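You operate a simulated robot arm through the tools that you are given. There is no shell and no other tool. Be economical: measure what you need, move in short steps, check, and stop when the job is done.

Carry out the task below with a simulated robot arm. There is one attempt and no reset: what you move stays moved.

Task
Pour a portion from the silver steel jug. At the end: the cream wax pad is on the teal coaster; about 60 ml from the silver steel jug that stood at the dining table top went into the blue glass from the dining table top; the orange tin stands where the cream wax pad stood; the silver steel jug from the dining table top is back where it stood; whatever was shut is shut again. Leave all else as you found it, and nothing knocked over.

The check looks at the end state, three seconds after you hand in, the way a careful person would. Anything else that was tipped, shoved, dropped, spilled or broken makes it a failure.

Robot
A 6-joint arm with a two-finger parallel gripper, fixed in place. Base frame: the origin is at the foot of the arm, x ahead of it, y to its left, z up; the work surface is at about z = 0. Readings come in cm, degrees, newtons and seconds.
With the tool pointing down near the work surface it reaches from about 18 to 46 cm from the base axis. Its first joint turns from -70.0 to 70.0 degrees. Payload 1.9 kg.
The tool frame sits at the grasp point between the pads (the TCP): z along the fingers, y along the line on which they close. The tips reach 2.3 cm beyond it. The gripper opens to 9.4 cm. The fingers are 3.8 cm wide and 1 cm thick; the gripper's body (5.4 by 9.6 cm) begins 3.9 cm behind the TCP.
Orientation is that of the tool frame in the base frame, as a unit quaternion [x, y, z, w]. With the fingers straight down and closing along the base's y, the tool's x points along the base's -x, its y along +y and its z along -z.

Tools
- The arm moves only by the tool apply_moves. Its argument "targets" is a list of rows, each a list of 7 numbers: the shift along the tool's x, y, z in m, then the turn, a rotation vector about the tool's x, y, z in rad, then the closure in counts, from 0 (fully open) to 255 (shut). In form: [[x, y, z, ax, ay, az, grip], ...]. A call has 1 to 12 rows; each row is the pose to reach, as a shift and turn from the pose commanded when the call began, along the tool's axes at that moment. Each row takes 0.2 s and may step no farther than 5 cm and 8.6 degrees from the row before; otherwise, or with a gripper value out of range, the whole call is refused. Where a pose cannot be reached the arm comes as near as it can. A force on the tool above 40 N (or 10 N above the force at the start of the call, whichever is more), or a blocked arm, ends the call early, and 0.2 s more pass. Each finger travels about 10.8 cm/s and halts on what it meets, pressing with about 29 N; the grip force reading is that of the motor and also rises with nothing between the fingers. The clock runs only during rows and for 0.2 s after the last one: add rows that repeat a pose to give the fingers time. The reply holds the time, the measured pose of the TCP, the force on the tool along the base axes, the opening and the grip force, in the units named above and with some noise.
- Cameras (640 x 400 px; columns grow to the right, rows downward): "scene" is fixed at [5.8, 30.77, 42.89]; the picture's right is [-0.78, -0.62, 0.00], its down [-0.33, 0.42, -0.85] and it looks along [0.53, -0.66, -0.53] (base axes); focal length 214 px, centre (320, 200). "wrist" rides on the gripper at [-3.9, 0, -4.4] in the tool frame; the picture's right is [0.00, -1.00, 0.00], its down [0.97, 0.00, -0.24] and it looks along [0.24, 0.00, 0.97] (tool axes); focal length 218 px, centre (320, 200). There is no depth. A picture from a camera that has moved, and an enlarged one, comes with that camera's place and axes in the base frame and with its lens.
- capture(camera): a new picture of that camera. It takes no simulated time.
- inspect(camera, box): a new picture of the part [left, top, right, bottom] of that camera's present view, enlarged. It takes no simulated time.
- close_job(): hands the job in; it is judged then, once.

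Work in short steps. Places have to be worked out from the pictures, the camera data and where the tool is seen: move nearer, look again, correct. Check each grasp and each placing, and mend what went wrong. You have 120 turns and 68 pictures in all, those below and enlarged ones among them. Open the gripper and draw the arm clear of the work before you hand the job in, unless the task says otherwise; then end with one line.

The tools are called after "Call:" as a command line: name --pt "numbers of a row" for each row, then --argument value for the rest, lists and objects as JSON in quotes. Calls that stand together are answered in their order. apply_moves: Moves the arm, as the interface text tells. Its arguments: {"type":"object","properties":{"targets":{"type":"array"}},"required":["targets"]} The other tools are called the same way: capture (camera) takes a picture; inspect (camera, box) takes an enlarged picture of a part of a camera's view; close_job () hands the job in.

At the start:

```text
clock: 0.0
tcp_pos: [32.23, -4.62, 34.91]
ee_rot: [0.002, 1.0, 0.0, 0.0]
wrist_force: [-0.4, 0.0, 0.1]
gripper_width: 9.38
finger_force: 0.1
```

scene: 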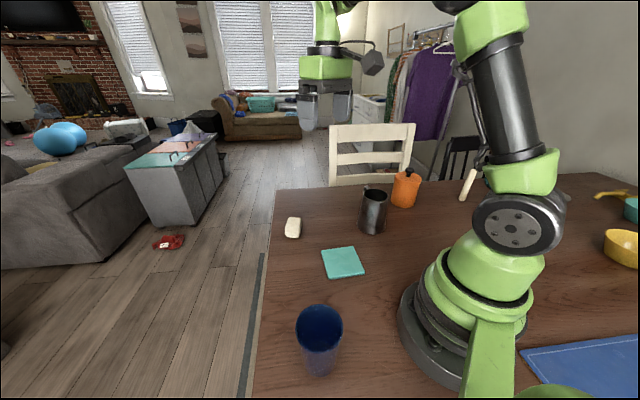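
wrist: 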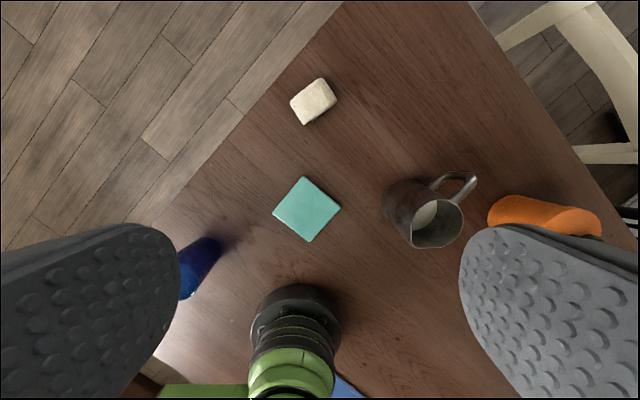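

I'll look closer at the objects first: the jug and tin for lids, and the glass for contents.

Call:
inspect --camera "scene" --box '[270, 150, 450, 262]'

Call:
inspect --camera "wrist" --box '[360, 150, 640, 325]'

Call:
inspect --camera "scene" --box '[250, 280, 410, 380]'

```text
3.56 times, centred on (360, 206) of scene
camera zoom: at [5.8, 30.77, 42.89], right [-0.78, -0.62, 0.0], down [-0.33, 0.42, -0.85], along [0.53, -0.66, -0.53], focal length 763 px, centre (178, 179)
```

zoom: 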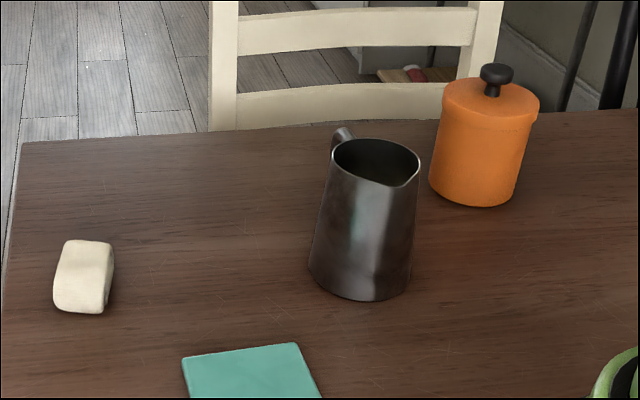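

```text
2.29 times, centred on (500, 238) of wrist
camera zoom: at [36.19, -4.54, 39.19], right [0.0, -1.0, 0.0], down [-0.97, 0.0, 0.24], along [-0.24, 0.0, -0.97], focal length 499 px, centre (-91, 114)
```

zoom: 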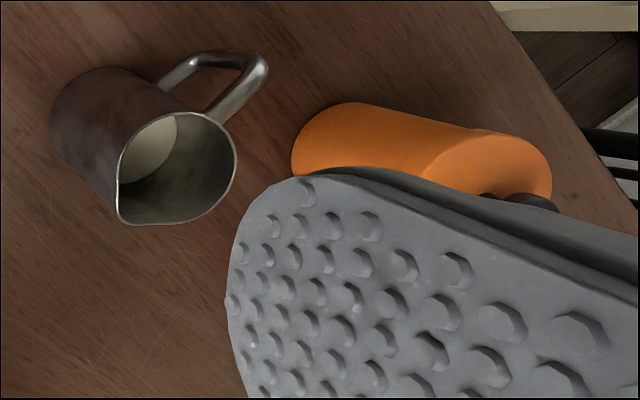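

```text
4.00 times, centred on (330, 330) of scene
camera zoom: at [5.8, 30.77, 42.89], right [-0.78, -0.62, 0.0], down [-0.33, 0.42, -0.85], along [0.53, -0.66, -0.53], focal length 858 px, centre (280, -320)
```

zoom: 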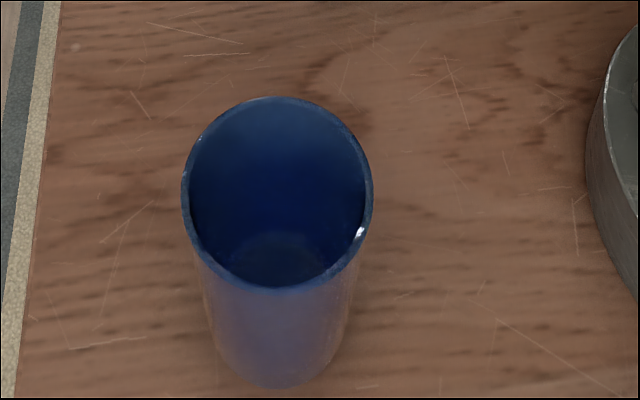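

The jug is open, with its spout facing the base side and a pale liquid visible inside. The tin has a knobbed lid. I put the pad at about (43,-3.5), the coaster at about (24.8,-2.2), the jug at about (25,-19), the tin at about (23,-41) and the glass at about (15,19). I'll go lower near the pad first.

Call:
apply_moves --pt "-0.012 0.003 0.045 0 0 0 0" --pt "-0.024 0.006 0.09 0 0 0 0" --pt "-0.036 0.009 0.13 0 0 0 0" --pt "-0.05 0.011 0.17 0 0 0 0"

Call:
capture --camera "wrist"

```text
clock: 1.0
tcp_pos: [37.34, -3.46, 17.78]
ee_rot: [-0.001, 1.0, 0.0, 0.001]
wrist_force: [-0.1, 0.8, 0.0]
gripper_width: 9.4
finger_force: 0.0
```

```text
62 pictures are left
camera wrist: at [41.25, -3.4, 22.13], right [0.0, -1.0, 0.0], down [-0.97, 0.0, 0.24], along [-0.24, 0.0, -0.97], focal length 218 px, centre (320, 200)
```

wrist: 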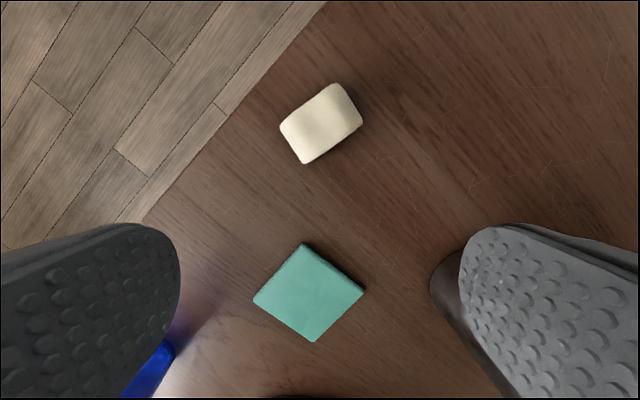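

The pad's top centre is about (43.4,-3.65), and its short axis (3.7 cm) lies at azimuth ~35°. I'll move above it, yaw 54° and check.

Call:
apply_moves --pt "-0.01 0 0.014 0 0 0.134 0" --pt "-0.02 -0.001 0.028 0 0 0.269 0" --pt "-0.03 -0.001 0.042 0 0 0.403 0" --pt "-0.04 -0.001 0.056 0 0 0.538 0" --pt "-0.048 -0.002 0.07 0 0 0.672 0" --pt "-0.055 -0.002 0.084 0 0 0.807 0" --pt "-0.06 -0.002 0.095 0 0 0.942 0"

Call:
capture --camera "wrist"

Call:
inspect --camera "scene" --box '[240, 150, 400, 250]'

```text
clock: 2.6
tcp_pos: [43.34, -3.7, 8.51]
ee_rot: [0.455, 0.89, -0.001, 0.0]
wrist_force: [0.2, 0.6, 0.0]
gripper_width: 9.4
finger_force: 0.1
```

```text
61 pictures are left
camera wrist: at [45.59, -6.81, 12.77], right [-0.81, -0.58, 0.0], down [-0.57, 0.79, 0.24], along [-0.14, 0.2, -0.97], focal length 218 px, centre (320, 200)
```

wrist: 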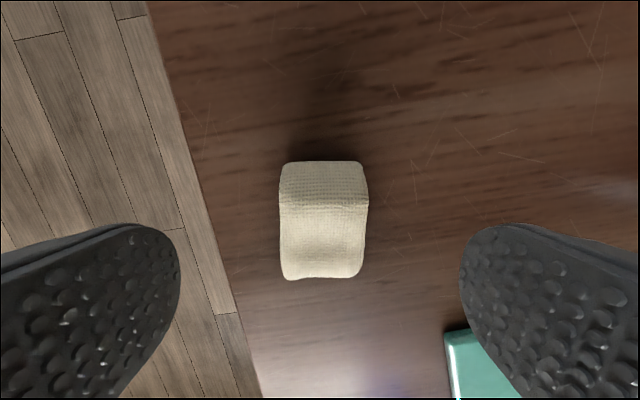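

```text
4.00 times, centred on (320, 200) of scene
camera zoom: at [5.79, 30.77, 42.89], right [-0.78, -0.62, 0.0], down [-0.33, 0.42, -0.85], along [0.53, -0.66, -0.53], focal length 858 px, centre (320, 200)
```

zoom: 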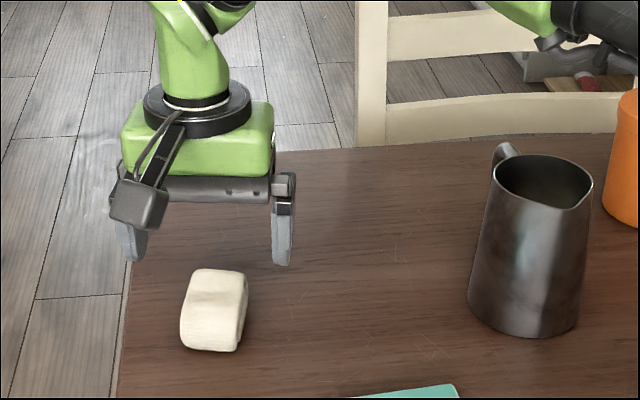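

The pad sits centred between the fingers. I'll descend to z≈2.7 and close.

Call:
apply_moves --pt "0 0 0.03 0 0 0 0" --pt "0 0 0.05 0 0 0 0" --pt "0 0 0.058 0 0 0 0" --pt "0 0 0.058 0 0 0 190" --pt "0 0 0.058 0 0 0 190" --pt "0 0 0.058 0 0 0 190"

```text
clock: 4.0
tcp_pos: [43.3, -3.76, 2.53]
ee_rot: [0.455, 0.891, 0.0, 0.001]
wrist_force: [0.3, -0.4, 0.4]
gripper_width: 4.5
finger_force: 28.4
```

Gripped at 4.5 cm. I'll lift and carry it to above the coaster.

Call:
apply_moves --pt "0 0 -0.03 0 0 0 190" --pt "0 0 -0.06 0 0 0 190" --pt "0.024 -0.028 -0.06 0 0 0 190" --pt "0.048 -0.056 -0.06 0 0 0 190" --pt "0.072 -0.084 -0.06 0 0 0 190" --pt "0.096 -0.111 -0.06 0 0 0 190" --pt "0.1203 -0.1393 -0.06 0 0 0 190" --pt "0.1203 -0.1393 -0.06 0 0 0 190"

Call:
capture --camera "wrist"

Call:
inspect --camera "scene" --box '[264, 200, 424, 300]'

```text
clock: 5.8
tcp_pos: [24.95, -2.16, 8.6]
ee_rot: [0.455, 0.89, 0.001, 0.001]
wrist_force: [-0.2, 0.7, -0.4]
gripper_width: 4.53
finger_force: 29.0
```

```text
59 pictures are left
camera wrist: at [27.24, -5.27, 12.93], right [-0.81, -0.59, 0.0], down [-0.57, 0.79, 0.24], along [-0.14, 0.19, -0.97], focal length 218 px, centre (320, 200)
```

wrist: 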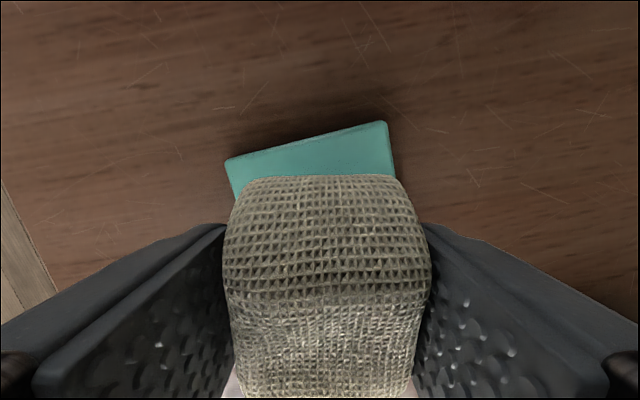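

```text
4.00 times, centred on (344, 250) of scene
camera zoom: at [5.79, 30.77, 42.89], right [-0.78, -0.62, 0.0], down [-0.33, 0.42, -0.85], along [0.53, -0.66, -0.53], focal length 858 px, centre (224, 0)
```

zoom: 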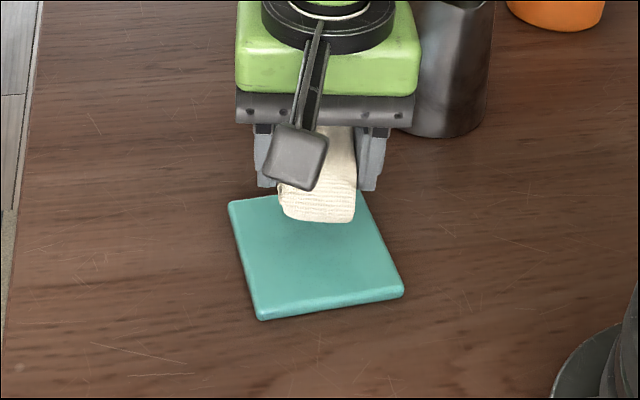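

The pad is held over the coaster, whose centre I estimate at about (24.7,-2.1). I'll lower gently.

Call:
apply_moves --pt "0 0 0.025 0 0 0 190" --pt "0 0 0.042 0 0 0 190" --pt "0 0 0.049 0 0 0 190" --pt "0 0 0.051 0 0 0 190"

Call:
inspect --camera "scene" --box '[304, 230, 384, 280]'

```text
clock: 6.8
tcp_pos: [25.11, -2.08, 3.79]
ee_rot: [0.456, 0.89, 0.001, 0.001]
wrist_force: [-2.1, -0.3, 12.1]
gripper_width: 4.53
finger_force: 29.0
stopped in row 4: the force on the tool passed its limit (the readings are from after the stop); the commanded pose is now the measured one
```

```text
8.00 times, centred on (344, 255) of scene
camera zoom: at [5.79, 30.77, 42.89], right [-0.78, -0.62, 0.0], down [-0.33, 0.42, -0.85], along [0.53, -0.66, -0.53], focal length 1716 px, centre (128, -240)
```

zoom: 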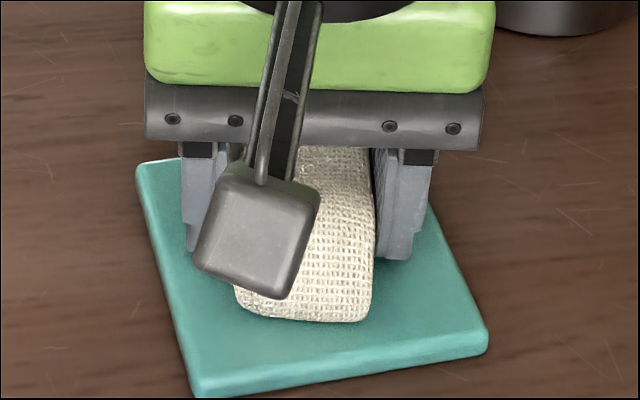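

It made contact at z≈3.8 and the pad rests on the coaster. I'll release and rise.

Call:
apply_moves --pt "0 0 0 0 0 0 120" --pt "0 0 0 0 0 0 60" --pt "0 0 0 0 0 0 0" --pt "0 0 -0.03 0 0 0 0" --pt "0 0 -0.075 0 0 0 0" --pt "0 0 -0.12 0 0 0 0" --pt "0 0 -0.16 0 0 0 0"

Call:
capture --camera "wrist"

```text
clock: 8.4
tcp_pos: [25.05, -2.21, 19.59]
ee_rot: [0.455, 0.89, 0.0, 0.001]
wrist_force: [0.0, 0.7, -0.4]
gripper_width: 9.4
finger_force: 0.1
```

```text
56 pictures are left
camera wrist: at [27.25, -5.3, 23.95], right [-0.81, -0.59, 0.0], down [-0.57, 0.79, 0.24], along [-0.14, 0.19, -0.97], focal length 218 px, centre (320, 200)
```

wrist: 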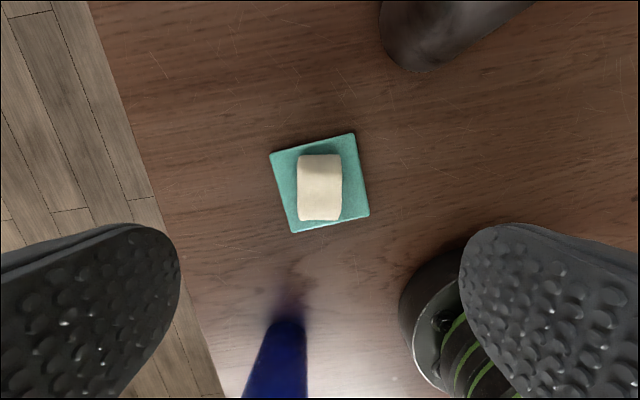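

The pad sits well on the coaster. Now I'll move high over toward the tin for a closer look.

Call:
apply_moves --pt "-0.03 -0.03 -0.02 0 0 0 0" --pt "-0.06 -0.06 -0.04 0 0 0 0" --pt "-0.09 -0.09 -0.04 0 0 0 0" --pt "-0.12 -0.12 -0.04 0 0 0 0" --pt "-0.15 -0.15 -0.04 0 0 0 0" --pt "-0.18 -0.18 -0.04 0 0 0 0" --pt "-0.21 -0.21 -0.04 0 0 0 0" --pt "-0.22 -0.221 -0.04 0 0 0 0"

Call:
capture --camera "wrist"

```text
clock: 10.2
tcp_pos: [19.88, -32.92, 23.55]
ee_rot: [0.455, 0.891, 0.001, 0.0]
wrist_force: [-1.1, -0.6, -0.1]
gripper_width: 9.4
finger_force: 0.1
```

```text
55 pictures are left
camera wrist: at [22.15, -35.98, 27.9], right [-0.81, -0.59, 0.0], down [-0.57, 0.79, 0.24], along [-0.14, 0.19, -0.97], focal length 218 px, centre (320, 200)
```

wrist: 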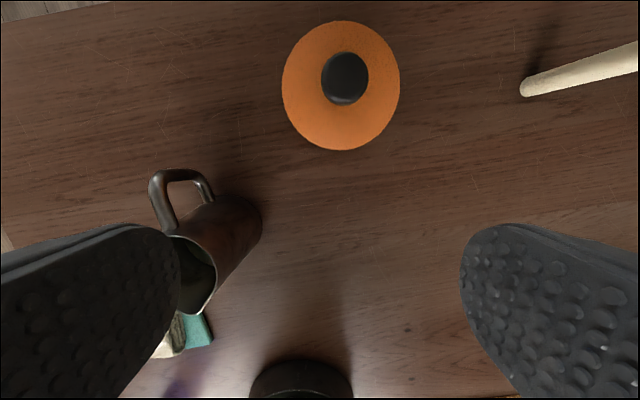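

The lid top centre is about (23.6,-40.5,10.2), about 8.8 cm across and near the reach limit. I'll grip the body below the lid with a tool tilted outward. First I'll align the yaw with the radial line.

Call:
apply_moves --pt "0.025 -0.0055 0.0 0 0 0.098 0"

Call:
apply_moves --pt "0 0 0 0 -0.131 0 0" --pt "0 0 0 0 -0.262 0 0" --pt "0 0 0 0 -0.393 0 0" --pt "0 0 0 0 -0.524 0 0" --pt "0 0 0 0 -0.655 0 0" --pt "0 0 0 0 -0.786 0 0" --pt "0 0 0 0 -0.917 0 0" --pt "0 0 0 0 -1.047 0 0"

Call:
capture --camera "scene"

Call:
capture --camera "wrist"

```text
clock: 10.6
tcp_pos: [18.03, -31.21, 23.63]
ee_rot: [0.498, 0.867, 0.0, 0.0]
wrist_force: [-0.5, 0.1, 0.4]
gripper_width: 9.38
finger_force: 0.1
```

```text
clock: 12.4
tcp_pos: [18.1, -31.26, 23.47]
ee_rot: [0.433, 0.75, -0.249, 0.434]
wrist_force: [-0.2, -0.6, -0.3]
gripper_width: 9.39
finger_force: 0.0
```

```text
54 pictures are left
```

scene: 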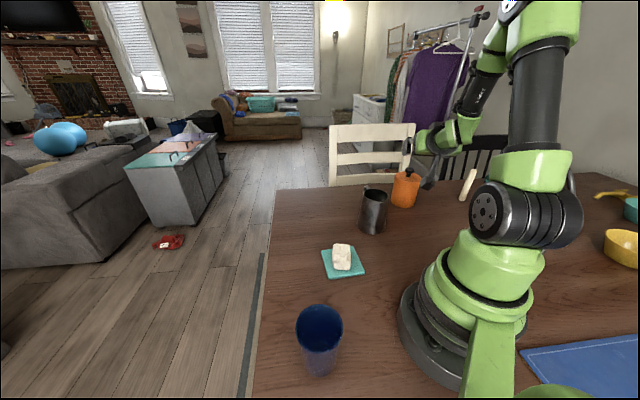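

```text
53 pictures are left
camera wrist: at [17.1, -29.51, 29.05], right [-0.86, -0.5, 0.0], down [-0.35, 0.6, -0.72], along [0.36, -0.62, -0.69], focal length 218 px, centre (320, 200)
```

wrist: 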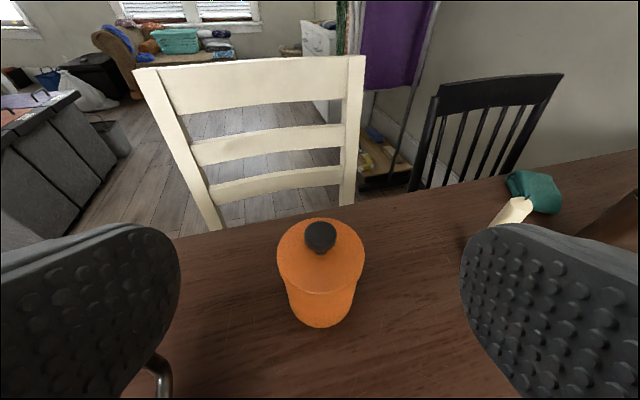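

The lid overhangs the body, so the tilted grasp below it is right. The tin is aligned with the hand, with its centre at r≈46.3. I'll lower to z≈5 in front of it.

Call:
apply_moves --pt "0.033 0 0.019 0 0 0 0" --pt "0.066 0 0.038 0 0 0 0" --pt "0.099 0 0.057 0 0 0 0" --pt "0.131 0 0.0755 0 0 0 0" --pt "0.16 0 0.0925 0 0 0 0"

Call:
capture --camera "wrist"

Call:
inspect --camera "scene" --box '[340, 120, 500, 220]'

```text
clock: 13.6
tcp_pos: [18.23, -31.29, 6.1]
ee_rot: [0.432, 0.749, -0.249, 0.436]
wrist_force: [-7.1, 5.1, 43.7]
gripper_width: 9.39
finger_force: 0.1
stopped in row 5: the force on the tool passed its limit (the readings are from after the stop); the commanded pose is now the measured one
```

```text
52 pictures are left
camera wrist: at [17.19, -29.55, 11.68], right [-0.86, -0.5, 0.0], down [-0.34, 0.6, -0.72], along [0.37, -0.62, -0.69], focal length 218 px, centre (320, 200)
```

wrist: 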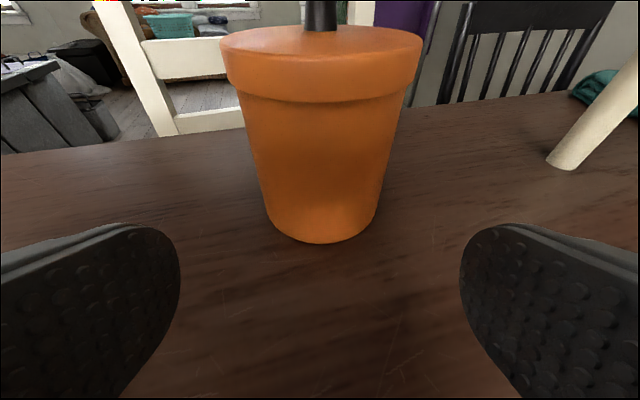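

```text
4.00 times, centred on (420, 170) of scene
camera zoom: at [5.79, 30.77, 42.89], right [-0.78, -0.62, 0.0], down [-0.33, 0.42, -0.85], along [0.53, -0.66, -0.53], focal length 858 px, centre (-80, 320)
```

zoom: 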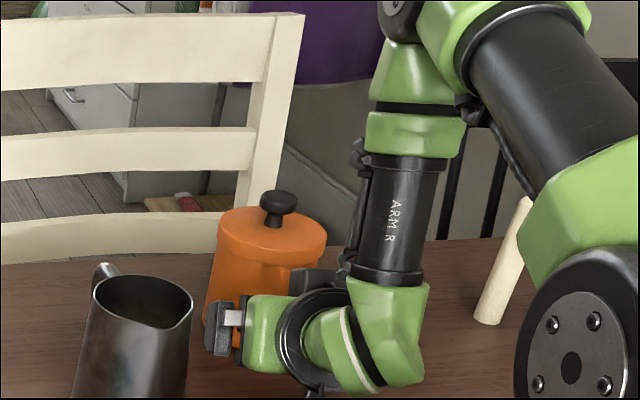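

The wrist link touched the table (43 N) at this tilt. I'll raise and reduce the tilt to 45°. The lid's lower edge is at z≈9, so gripping at z≈5.5 is fine.

Call:
apply_moves --pt "-0.017 0 -0.01 0 0 0 0" --pt "-0.017 0 -0.01 0 0.131 0 0" --pt "-0.017 0 -0.01 0 0.262 0 0"

```text
clock: 14.4
tcp_pos: [18.19, -31.21, 8.02]
ee_rot: [0.461, 0.8, -0.19, 0.333]
wrist_force: [0.6, -0.8, -0.8]
gripper_width: 9.42
finger_force: 0.1
```

Clear now. I'll lower to 5.6 and advance outward partway.

Call:
apply_moves --pt "0.017 0 0.017 0 0 0 0" --pt "0.0 0 0.034 0 0 0 0" --pt "-0.016 0 0.05 0 0 0 0" --pt "-0.033 0 0.067 0 0 0 0"

Call:
capture --camera "wrist"

```text
clock: 15.4
tcp_pos: [21.74, -37.3, 5.68]
ee_rot: [0.461, 0.8, -0.19, 0.334]
wrist_force: [-0.5, 1.7, 1.8]
gripper_width: 9.41
finger_force: 0.0
```

```text
50 pictures are left
camera wrist: at [21.48, -36.95, 11.44], right [-0.86, -0.5, 0.0], down [-0.43, 0.74, -0.52], along [0.26, -0.45, -0.86], focal length 218 px, centre (320, 200)
```

wrist: 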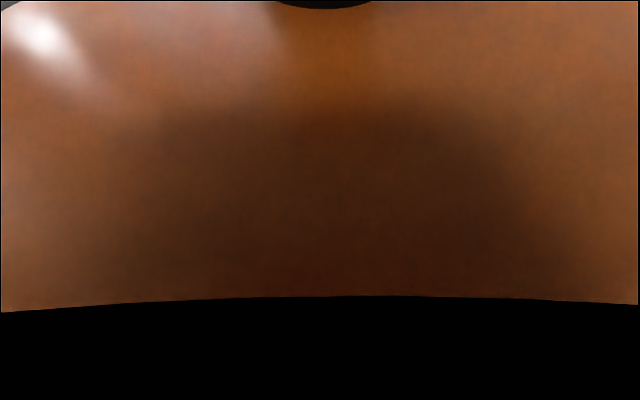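

The camera now sits right over the lid and would meet the knob. I'll back off, use a 58° tilt a little higher, and take the tin with the outer part of the fingers.

Call:
apply_moves --pt "0.02 0 -0.02 0 0 0 0" --pt "0.045 0 -0.045 0 0 0 0" --pt "0.033 0 -0.064 0 0 0 0" --pt "0.033 0 -0.064 0 -0.12 0 0" --pt "0.033 0 -0.064 0 -0.227 0 0"

Call:
capture --camera "wrist"

```text
clock: 16.6
tcp_pos: [18.3, -31.4, 7.88]
ee_rot: [0.437, 0.757, -0.242, 0.422]
wrist_force: [0.5, 0.1, -0.9]
gripper_width: 9.42
finger_force: 0.0
```

```text
49 pictures are left
camera wrist: at [17.35, -29.86, 13.42], right [-0.86, -0.5, 0.0], down [-0.36, 0.62, -0.7], along [0.35, -0.6, -0.72], focal length 218 px, centre (320, 200)
```

wrist: 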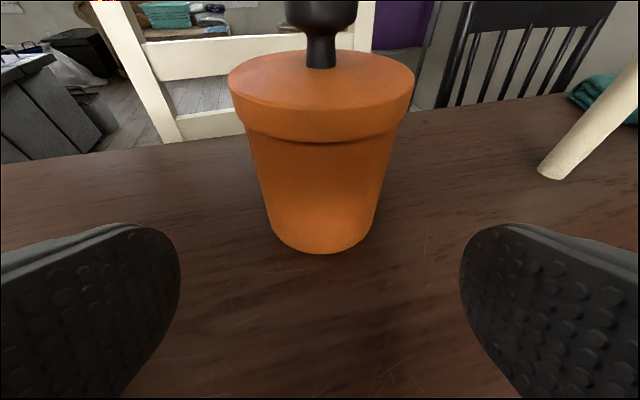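

The tin is unmoved. I'll lower to 6.6 and advance to r≈44.6.

Call:
apply_moves --pt "0.0109 0 0.0068 0 0 0 0" --pt "-0.005 0 0.0318 0 0 0 0" --pt "-0.0182 0 0.0532 0 0 0 0" --pt "-0.0262 0 0.066 0 0 0 0" --pt "-0.0329 0 0.0768 0 0 0 0"

Call:
inspect --camera "scene" --box '[340, 120, 500, 220]'

Call:
capture --camera "wrist"

```text
clock: 17.8
tcp_pos: [22.37, -38.66, 6.65]
ee_rot: [0.436, 0.757, -0.241, 0.422]
wrist_force: [-1.9, 2.7, 2.9]
gripper_width: 9.41
finger_force: 0.1
```

```text
4.00 times, centred on (420, 170) of scene
camera zoom: at [5.79, 30.77, 42.89], right [-0.78, -0.62, 0.0], down [-0.33, 0.42, -0.85], along [0.53, -0.66, -0.53], focal length 858 px, centre (-80, 320)
```

zoom: 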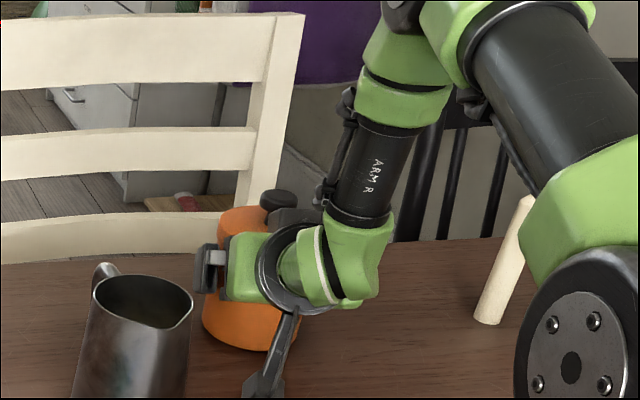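

```text
47 pictures are left
camera wrist: at [21.52, -37.07, 12.15], right [-0.86, -0.5, 0.0], down [-0.36, 0.62, -0.7], along [0.35, -0.6, -0.72], focal length 218 px, centre (320, 200)
```

wrist: 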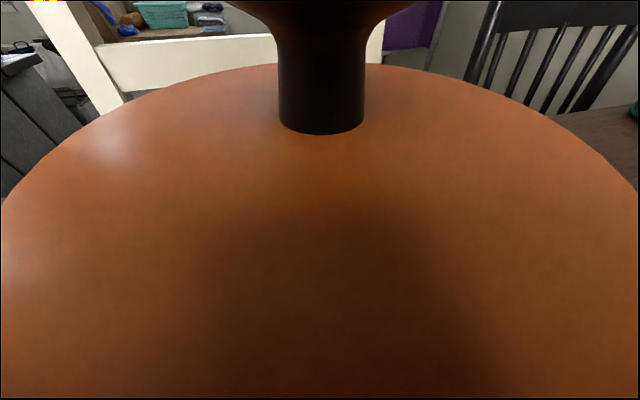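

The palm just met the lid edge, giving a small push. Going 0.65 cm higher lets the fingers reach further around the tin, so I'll back off slightly, raise, advance and look.

Call:
apply_moves --pt "0.0027 0 -0.0042 0 0 0 0" --pt "-0.0028 0 -0.0076 0 0 0 0" --pt "-0.0055 0 -0.0034 0 0 0 0" --pt "-0.0094 0 0.0029 0 0 0 0"

Call:
capture --camera "wrist"

```text
clock: 18.8
tcp_pos: [22.82, -39.26, 7.25]
ee_rot: [0.437, 0.756, -0.242, 0.423]
wrist_force: [-3.3, 2.2, 5.4]
gripper_width: 9.41
finger_force: 0.2
```

```text
46 pictures are left
camera wrist: at [21.88, -37.68, 12.83], right [-0.86, -0.5, 0.0], down [-0.36, 0.62, -0.7], along [0.35, -0.6, -0.71], focal length 218 px, centre (320, 200)
```

wrist: 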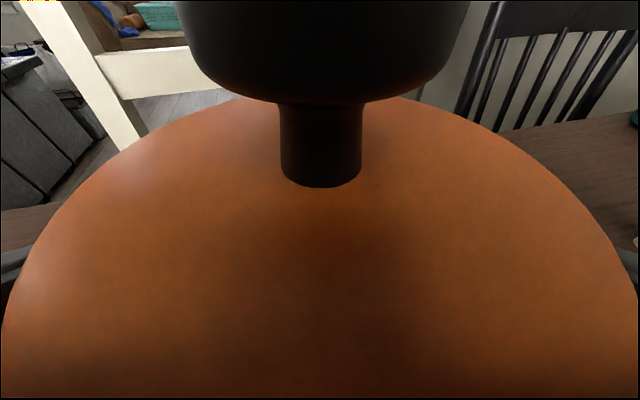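

The tin axis is now ~1.7 cm ahead of the TCP, as planned. I'll close.

Call:
apply_moves --pt "0 0 0 0 0 0 60" --pt "0 0 0 0 0 0 120" --pt "0 0 0 0 0 0 120"

Call:
capture --camera "wrist"

```text
clock: 19.6
tcp_pos: [22.78, -39.16, 7.3]
ee_rot: [0.436, 0.756, -0.242, 0.424]
wrist_force: [-0.5, -1.8, 6.6]
gripper_width: 8.09
finger_force: 29.4
```

```text
45 pictures are left
camera wrist: at [21.89, -37.68, 12.82], right [-0.86, -0.5, 0.0], down [-0.36, 0.62, -0.7], along [0.35, -0.6, -0.71], focal length 218 px, centre (320, 200)
```

wrist: 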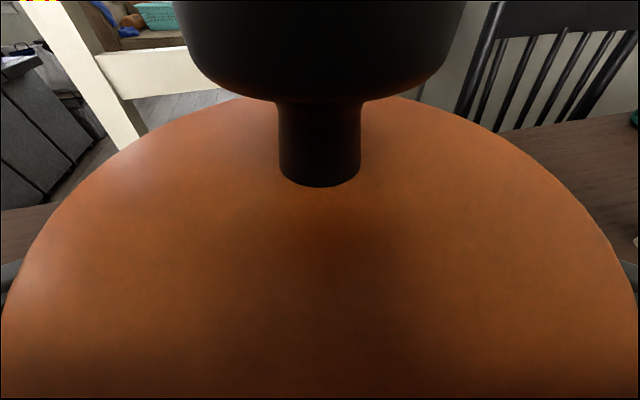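

Gripped at 8.1 cm, body width below the lid. I'll do a test lift of 3 cm.

Call:
apply_moves --pt "-0.0085 0 -0.0053 0 0 0 130" --pt "-0.017 0 -0.0106 0 0 0 130" --pt "-0.0254 0 -0.0159 0 0 0 130"

Call:
inspect --camera "scene" --box '[340, 120, 500, 220]'

Call:
capture --camera "wrist"

```text
clock: 20.4
tcp_pos: [22.68, -39.2, 10.2]
ee_rot: [0.436, 0.757, -0.241, 0.422]
wrist_force: [-0.2, -0.2, -2.6]
gripper_width: 8.08
finger_force: 28.9
```

```text
4.00 times, centred on (420, 170) of scene
camera zoom: at [5.8, 30.77, 42.89], right [-0.78, -0.62, 0.0], down [-0.33, 0.42, -0.85], along [0.53, -0.66, -0.53], focal length 858 px, centre (-80, 320)
```

zoom: 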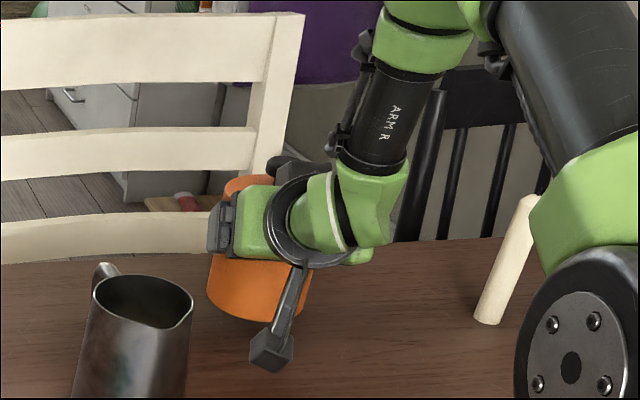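

```text
43 pictures are left
camera wrist: at [21.86, -37.66, 15.73], right [-0.86, -0.5, 0.0], down [-0.36, 0.62, -0.7], along [0.35, -0.6, -0.72], focal length 218 px, centre (320, 200)
```

wrist: 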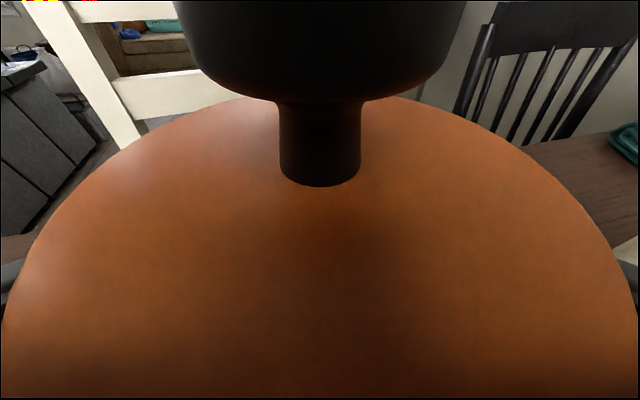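

The tin is lifted securely (2.6 N) with the lid on. A boxed attachment hangs on the tool's +x side, so I'll lift to z≈22 to clear the jug before swinging.

Call:
apply_moves --pt "-0.034 0 -0.0212 0 0 0 130" --pt "-0.068 0 -0.0424 0 0 0 130" --pt "-0.1018 0 -0.0636 0 0 0 130"

```text
clock: 21.2
tcp_pos: [22.69, -39.28, 22.21]
ee_rot: [0.437, 0.757, -0.24, 0.422]
wrist_force: [0.3, 0.5, -2.3]
gripper_width: 8.06
finger_force: 29.1
```

Height reached with the grip steady. I'll swing over to the pad's old place.

Call:
apply_moves --pt "0.0029 0.0429 -0.0047 -0.0811 0 -0.0507 130" --pt "0.008 0.0847 -0.0128 -0.1621 0 -0.1013 130" --pt "0.0151 0.1252 -0.0242 -0.2432 0 -0.152 130" --pt "0.0242 0.1638 -0.0388 -0.3243 0 -0.2027 130" --pt "0.0351 0.2003 -0.0562 -0.4053 0 -0.2533 130" --pt "0.0477 0.2344 -0.0764 -0.4864 0 -0.304 130" --pt "0.0619 0.2658 -0.0991 -0.5675 0 -0.3547 130" --pt "0.0775 0.2943 -0.124 -0.6486 0 -0.4053 130" --pt "0.0944 0.3196 -0.151 -0.7296 0 -0.456 130" --pt "0.1123 0.3415 -0.1796 -0.8107 0 -0.5067 130" --pt "0.1123 0.3415 -0.1796 -0.8107 0 -0.5067 130"

Call:
capture --camera "scene"

```text
clock: 23.6
tcp_pos: [41.53, -3.61, 22.28]
ee_rot: [0.039, 0.872, -0.023, 0.487]
wrist_force: [0.6, -0.1, -1.9]
gripper_width: 8.08
finger_force: 29.0
```

```text
42 pictures are left
```

scene: 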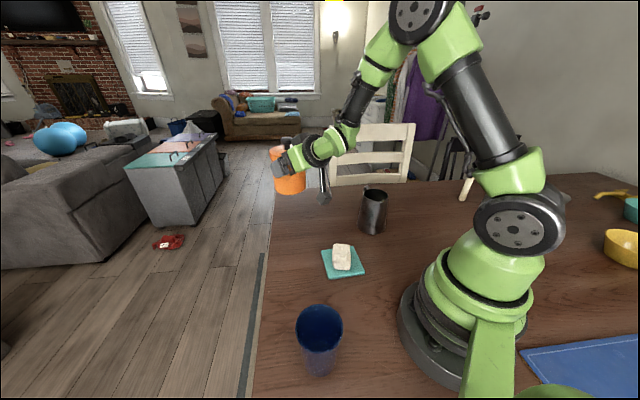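

The tin is over the target. To keep the attachment box off the coaster, I'll turn the heading +30° about the tin's axis before lowering.

Call:
apply_moves --pt "-0.0004 -0.0022 0.0007 -0.111 0 -0.0694 130" --pt "-0.0008 -0.0044 0.0013 -0.222 0 -0.1388 130" --pt "-0.0012 -0.0066 0.002 -0.333 0 -0.2081 130" --pt "-0.0016 -0.0087 0.0026 -0.444 0 -0.2775 130" --pt "-0.0016 -0.0087 0.0026 -0.444 0 -0.2775 130"

Call:
capture --camera "wrist"

```text
clock: 24.8
tcp_pos: [41.73, -4.59, 22.19]
ee_rot: [-0.19, 0.853, 0.105, 0.475]
wrist_force: [-0.3, 0.2, -2.5]
gripper_width: 8.03
finger_force: 28.7
```

```text
41 pictures are left
camera wrist: at [40.27, -5.2, 27.83], right [0.42, -0.91, 0.0], down [-0.65, -0.3, -0.7], along [0.63, 0.29, -0.72], focal length 218 px, centre (320, 200)
```

wrist: 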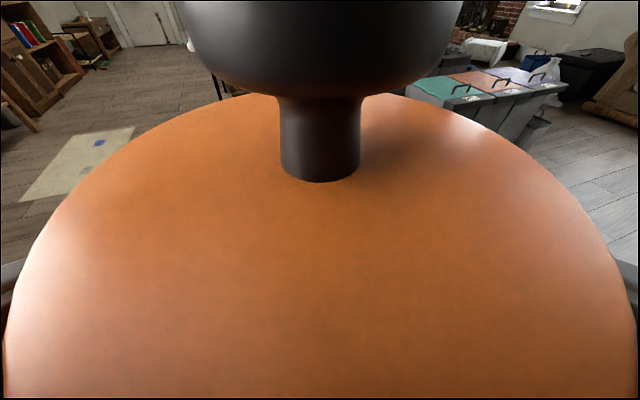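

Good. I'll lower 14 cm, then feel for contact.

Call:
apply_moves --pt "0.0297 0 0.0186 0 0 0 130" --pt "0.0594 0 0.0371 0 0 0 130" --pt "0.089 0 0.0557 0 0 0 130" --pt "0.1187 0 0.0742 0 0 0 130"

Call:
capture --camera "scene"

```text
clock: 25.8
tcp_pos: [41.92, -4.59, 8.33]
ee_rot: [-0.189, 0.853, 0.103, 0.475]
wrist_force: [-0.4, 0.4, -2.6]
gripper_width: 8.05
finger_force: 28.9
```

```text
40 pictures are left
```

scene: 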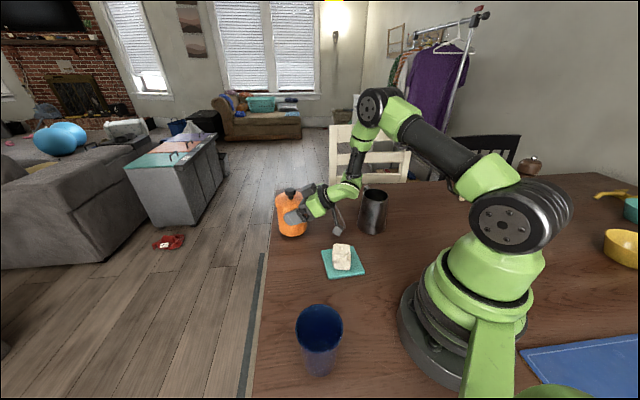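

The box is clear of both coaster and jug. I'll lower slowly onto the table.

Call:
apply_moves --pt "0.0034 0 0.0021 0 0 0 130" --pt "0.0059 0 0.0037 0 0 0 130" --pt "0.0076 0 0.0048 0 0 0 130" --pt "0.0089 0 0.0056 0 0 0 130"

Call:
inspect --camera "scene" --box '[250, 170, 410, 270]'

```text
clock: 26.8
tcp_pos: [41.85, -4.55, 7.19]
ee_rot: [-0.189, 0.853, 0.103, 0.476]
wrist_force: [-2.0, 1.3, 5.4]
gripper_width: 8.03
finger_force: 29.0
```

```text
4.00 times, centred on (330, 220) of scene
camera zoom: at [5.79, 30.77, 42.89], right [-0.78, -0.62, 0.0], down [-0.33, 0.42, -0.85], along [0.53, -0.66, -0.53], focal length 858 px, centre (280, 120)
```

zoom: 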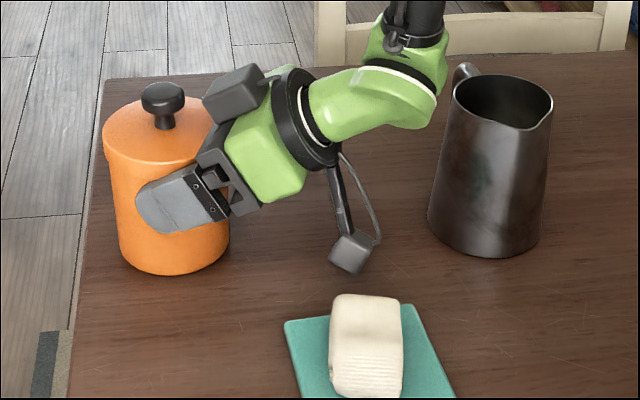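

The tin is standing (force reversed to +5 N). I'll release, back straight out, then rise.

Call:
apply_moves --pt "0 0 0 0 0 0 60" --pt "0 0 0 0 0 0 0" --pt "0 0 0 0 0 0 0" --pt "0.0106 0 -0.017 0 0 0 0" --pt "0.0212 0 -0.0339 0 0 0 0" --pt "0.0345 0 -0.0551 0 0 0 0" --pt "0.0 0 -0.0767 0 0 0 0" --pt "-0.034 0 -0.098 0 0 0 0" --pt "-0.068 0 -0.119 0 0 0 0"

Call:
capture --camera "scene"

Call:
capture --camera "wrist"

```text
clock: 28.8
tcp_pos: [35.98, -7.39, 19.27]
ee_rot: [-0.189, 0.853, 0.104, 0.475]
wrist_force: [-0.4, -0.2, 0.2]
gripper_width: 9.39
finger_force: 0.1
```

```text
38 pictures are left
```

scene: 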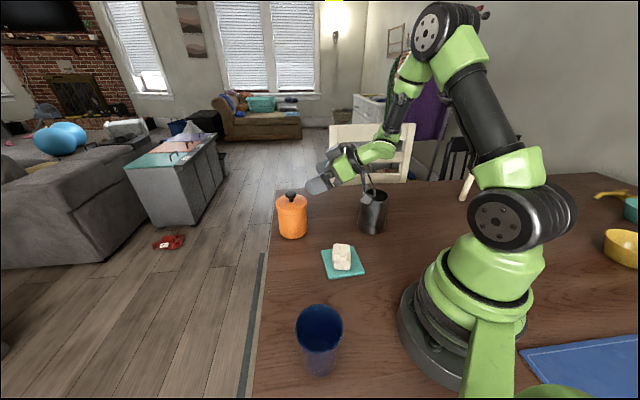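

```text
37 pictures are left
camera wrist: at [34.4, -7.92, 24.81], right [0.42, -0.91, 0.0], down [-0.65, -0.3, -0.7], along [0.63, 0.29, -0.72], focal length 218 px, centre (320, 200)
```

wrist: 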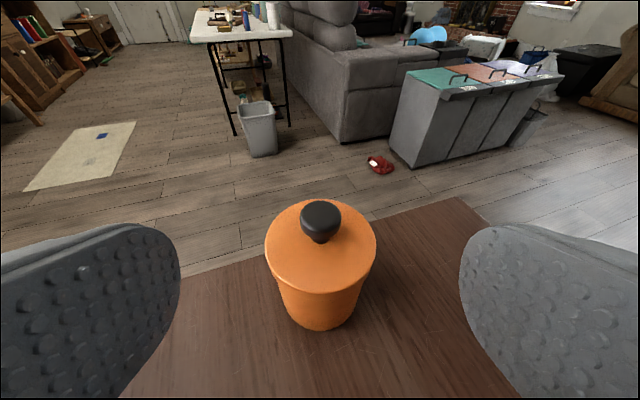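

The tin is standing at about (43.4,-3.8). Now I'll rise and return the tool to vertical.

Call:
apply_moves --pt "-0.03 0 -0.0186 0 0 0 0" --pt "-0.0594 0 -0.0371 0 0.12 0 0" --pt "-0.0594 0 -0.0371 0 0.26 0 0" --pt "-0.0594 0 -0.0371 0 0.4 0 0" --pt "-0.0594 0 -0.0371 0 0.54 0 0" --pt "-0.0594 0 -0.0371 0 0.68 0 0" --pt "-0.0594 0 -0.0371 0 0.82 0 0" --pt "-0.0594 0 -0.0371 0 0.93 0 0" --pt "-0.0594 0 -0.0371 0 1.012 0 0"

```text
clock: 30.8
tcp_pos: [35.94, -7.3, 26.3]
ee_rot: [-0.216, 0.976, -0.001, 0.001]
wrist_force: [0.2, 0.2, -0.7]
gripper_width: 9.4
finger_force: 0.1
```

Now I'll yaw to heading −45° and move above the jug for a top view.

Call:
apply_moves --pt "0.018 -0.002 -0.001 0 0 0.136 0" --pt "0.036 -0.004 -0.002 0 0 0.271 0" --pt "0.054 -0.007 -0.003 0 0 0.407 0" --pt "0.073 -0.009 -0.004 0 0 0.542 0" --pt "0.091 -0.011 -0.006 0 0 0.678 0" --pt "0.109 -0.013 -0.007 0 0 0.813 0" --pt "0.127 -0.015 -0.008 0 0 0.949 0" --pt "0.145 -0.018 -0.009 0 0 1.084 0" --pt "0.163 -0.0198 -0.01 0 0 1.22 0"

Call:
capture --camera "wrist"

```text
clock: 32.8
tcp_pos: [13.21, -19.9, 20.44]
ee_rot: [0.372, 0.928, 0.02, 0.017]
wrist_force: [0.0, 0.8, 0.4]
gripper_width: 9.39
finger_force: 0.1
out of reach, approached as far as the arm can: row 2, 3, 4, 5, 6, 7, 8, 9
```

```text
36 pictures are left
camera wrist: at [15.81, -22.65, 24.78], right [-0.69, -0.72, -0.05], down [-0.71, 0.66, 0.23], along [-0.13, 0.19, -0.97], focal length 218 px, centre (320, 200)
```

wrist: 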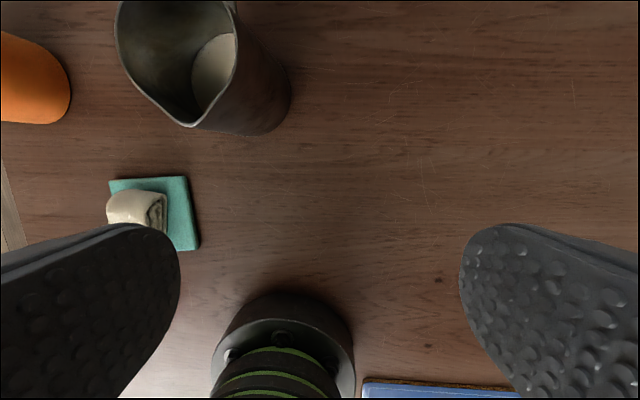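

The arm couldn't follow part of that path and ended at (13.2,-19.9,20.4), clear of everything. I'll rise and shift toward the jug in small steps.

Call:
apply_moves --pt "0 0 -0.04 0 0 0 0" --pt "-0.01 0.025 -0.06 0 0 0 0" --pt "-0.02 0.05 -0.065 0 0 0 0"

```text
clock: 33.6
tcp_pos: [11.91, -20.44, 23.68]
ee_rot: [0.37, 0.929, 0.021, 0.017]
wrist_force: [0.4, 0.6, -0.4]
gripper_width: 9.4
finger_force: 0.0
out of reach, approached as far as the arm can: row 1, 2, 3
```

I'll look at the arm's configuration.

Call:
capture --camera "scene"

```text
35 pictures are left
```

scene: 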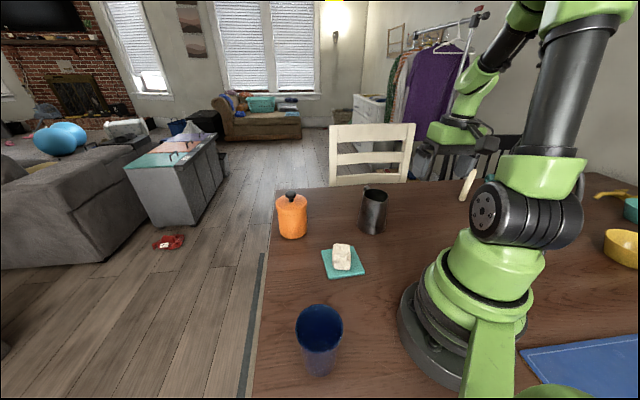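

Call:
apply_moves --pt "-0.03 0.0 0.0 0 0 0 0" --pt "-0.06 0.02 0.0 0 0 0 0" --pt "-0.08 0.05 0.0 0 0 0 0"

```text
clock: 34.4
tcp_pos: [15.89, -23.72, 20.36]
ee_rot: [0.364, 0.931, 0.026, 0.025]
wrist_force: [-0.2, 0.2, 0.9]
gripper_width: 9.39
finger_force: 0.1
out of reach, approached as far as the arm can: row 1, 2, 3
```

I suspect joint 1 is at its limit. I'll try a pure base rotation back toward the centre, which should always be feasible.

Call:
apply_moves --pt "-0.0099 0.0415 0 0 0 -0.147 0" --pt "-0.0072 0.085 0 0 0 -0.295 0" --pt "-0.0012 0.1273 0 0 0 -0.44 0"

```text
clock: 35.2
tcp_pos: [23.71, -15.15, 20.37]
ee_rot: [0.156, 0.987, 0.019, 0.023]
wrist_force: [0.1, -0.2, -0.2]
gripper_width: 9.39
finger_force: 0.0
out of reach, approached as far as the arm can: row 1, 2, 3
```

Call:
apply_moves --pt "0 0 -0.01 0 0 0.14 0" --pt "0 0 -0.02 0 0 0.28 0"

Call:
capture --camera "scene"

```text
clock: 35.8
tcp_pos: [18.56, -17.73, 18.05]
ee_rot: [0.294, 0.955, 0.023, 0.022]
wrist_force: [-0.2, -0.2, -0.3]
gripper_width: 9.4
finger_force: 0.1
out of reach, approached as far as the arm can: row 1, 2
```

```text
34 pictures are left
```

scene: 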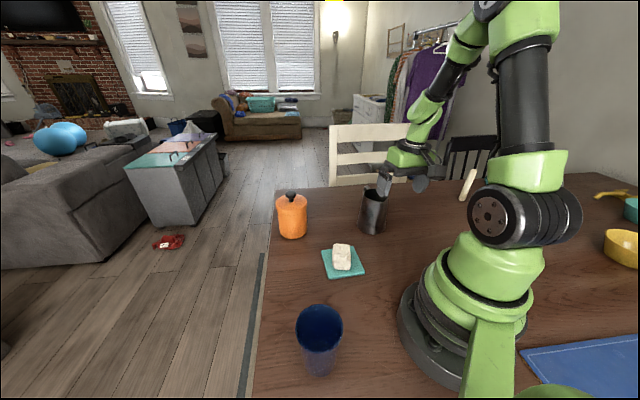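

Yawing makes joint 1 rotate instead, so the wrist seems to be wound to a limit, probably flipped when I untilted off-radially. I'll rise away from the jug, return to that earlier pose and unwind along the reverse path.

Call:
apply_moves --pt "0 0 -0.04 0 0 -0.06 0" --pt "-0.004 0.01 -0.075 0 0 -0.17 0" --pt "-0.015 0.034 -0.083 0 0 -0.31 0" --pt "-0.027 0.064 -0.083 0 0 -0.45 0" --pt "-0.04 0.094 -0.083 0 0 -0.6 0" --pt "-0.055 0.124 -0.083 0 0 -0.745 0" --pt "-0.07 0.154 -0.083 0 0 -0.89 0" --pt "-0.0855 0.184 -0.083 0 0 -1.03 0"

```text
clock: 37.6
tcp_pos: [35.75, -7.51, 27.42]
ee_rot: [-0.214, 0.976, 0.008, 0.025]
wrist_force: [0.4, 0.0, 0.4]
gripper_width: 9.41
finger_force: 0.2
out of reach, approached as far as the arm can: row 1, 2, 3
```

Back at that pose. I'll re-tilt here, then yaw back to radial while tilted.

Call:
apply_moves --pt "0 0 0 0 -0.13 0 0" --pt "0 0 0 0 -0.26 0 0" --pt "0 0 0 0 -0.39 0 0" --pt "0 0 0 0 -0.52 0 0" --pt "0 0 0 0 -0.65 0 0" --pt "0 0 0 0 -0.78 0 0" --pt "0 0 0 0 -0.91 0 0" --pt "0 0 0 0 -1.012 0 0"

Call:
apply_moves --pt "0 0 0 0.12 0 0.075 0" --pt "0 0 0 0.24 0 0.15 0" --pt "0 0 0 0.36 0 0.225 0" --pt "0 0 0 0.48 0 0.3 0" --pt "0 0 0 0.54 0 0.337 0"

Call:
apply_moves --pt "0 0 0 0 0.13 0 0" --pt "0 0 0 0 0.26 0 0" --pt "0 0 0 0 0.39 0 0" --pt "0 0 0 0 0.52 0 0" --pt "0 0 0 0 0.65 0 0" --pt "0 0 0 0 0.78 0 0" --pt "0 0 0 0 0.91 0 0" --pt "0 0 0 0 1.012 0 0"

Call:
apply_moves --pt "0 0 0 0 0 0.14 0" --pt "0 0 0 0 0 0.28 0"

```text
clock: 39.4
tcp_pos: [35.71, -7.47, 27.37]
ee_rot: [-0.182, 0.842, 0.109, 0.496]
wrist_force: [-0.7, -0.2, 0.2]
gripper_width: 9.4
finger_force: 0.1
```

```text
clock: 40.6
tcp_pos: [35.75, -7.58, 27.31]
ee_rot: [0.097, 0.86, -0.038, 0.5]
wrist_force: [0.1, -0.4, -0.2]
gripper_width: 9.4
finger_force: 0.1
```

```text
clock: 42.4
tcp_pos: [35.76, -7.54, 27.47]
ee_rot: [0.103, 0.994, 0.014, 0.021]
wrist_force: [0.4, 0.3, 0.0]
gripper_width: 9.4
finger_force: 0.0
out of reach, approached as far as the arm can: row 3
```

```text
clock: 43.0
tcp_pos: [35.8, -7.46, 27.42]
ee_rot: [0.242, 0.97, 0.018, 0.019]
wrist_force: [0.6, 0.8, 0.0]
gripper_width: 9.39
finger_force: 0.1
```

Yaw works again in place, so the wrist is unwound. I'll continue to above the jug with heading −45°, also correcting a 3° residual tilt.

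Call:
apply_moves --pt "0.027 -0.033 0.005 0.022 0.014 0.074 0" --pt "0.054 -0.066 0.01 0.044 0.028 0.148 0" --pt "0.082 -0.1 0.015 0.044 0.028 0.222 0" --pt "0.109 -0.1315 0.02 0.044 0.028 0.297 0"

Call:
capture --camera "wrist"

```text
clock: 44.0
tcp_pos: [20.15, -13.79, 24.45]
ee_rot: [0.382, 0.924, 0.001, -0.003]
wrist_force: [-0.1, -0.3, -0.5]
gripper_width: 9.4
finger_force: 0.0
```

```text
33 pictures are left
camera wrist: at [22.88, -16.52, 28.79], right [-0.71, -0.71, 0.0], down [-0.69, 0.69, 0.25], along [-0.17, 0.18, -0.97], focal length 218 px, centre (320, 200)
```

wrist: 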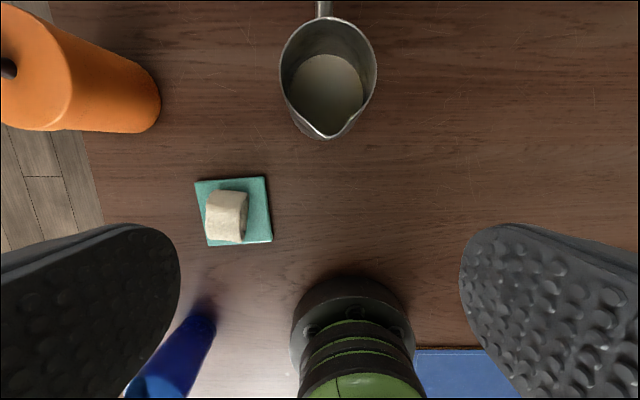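

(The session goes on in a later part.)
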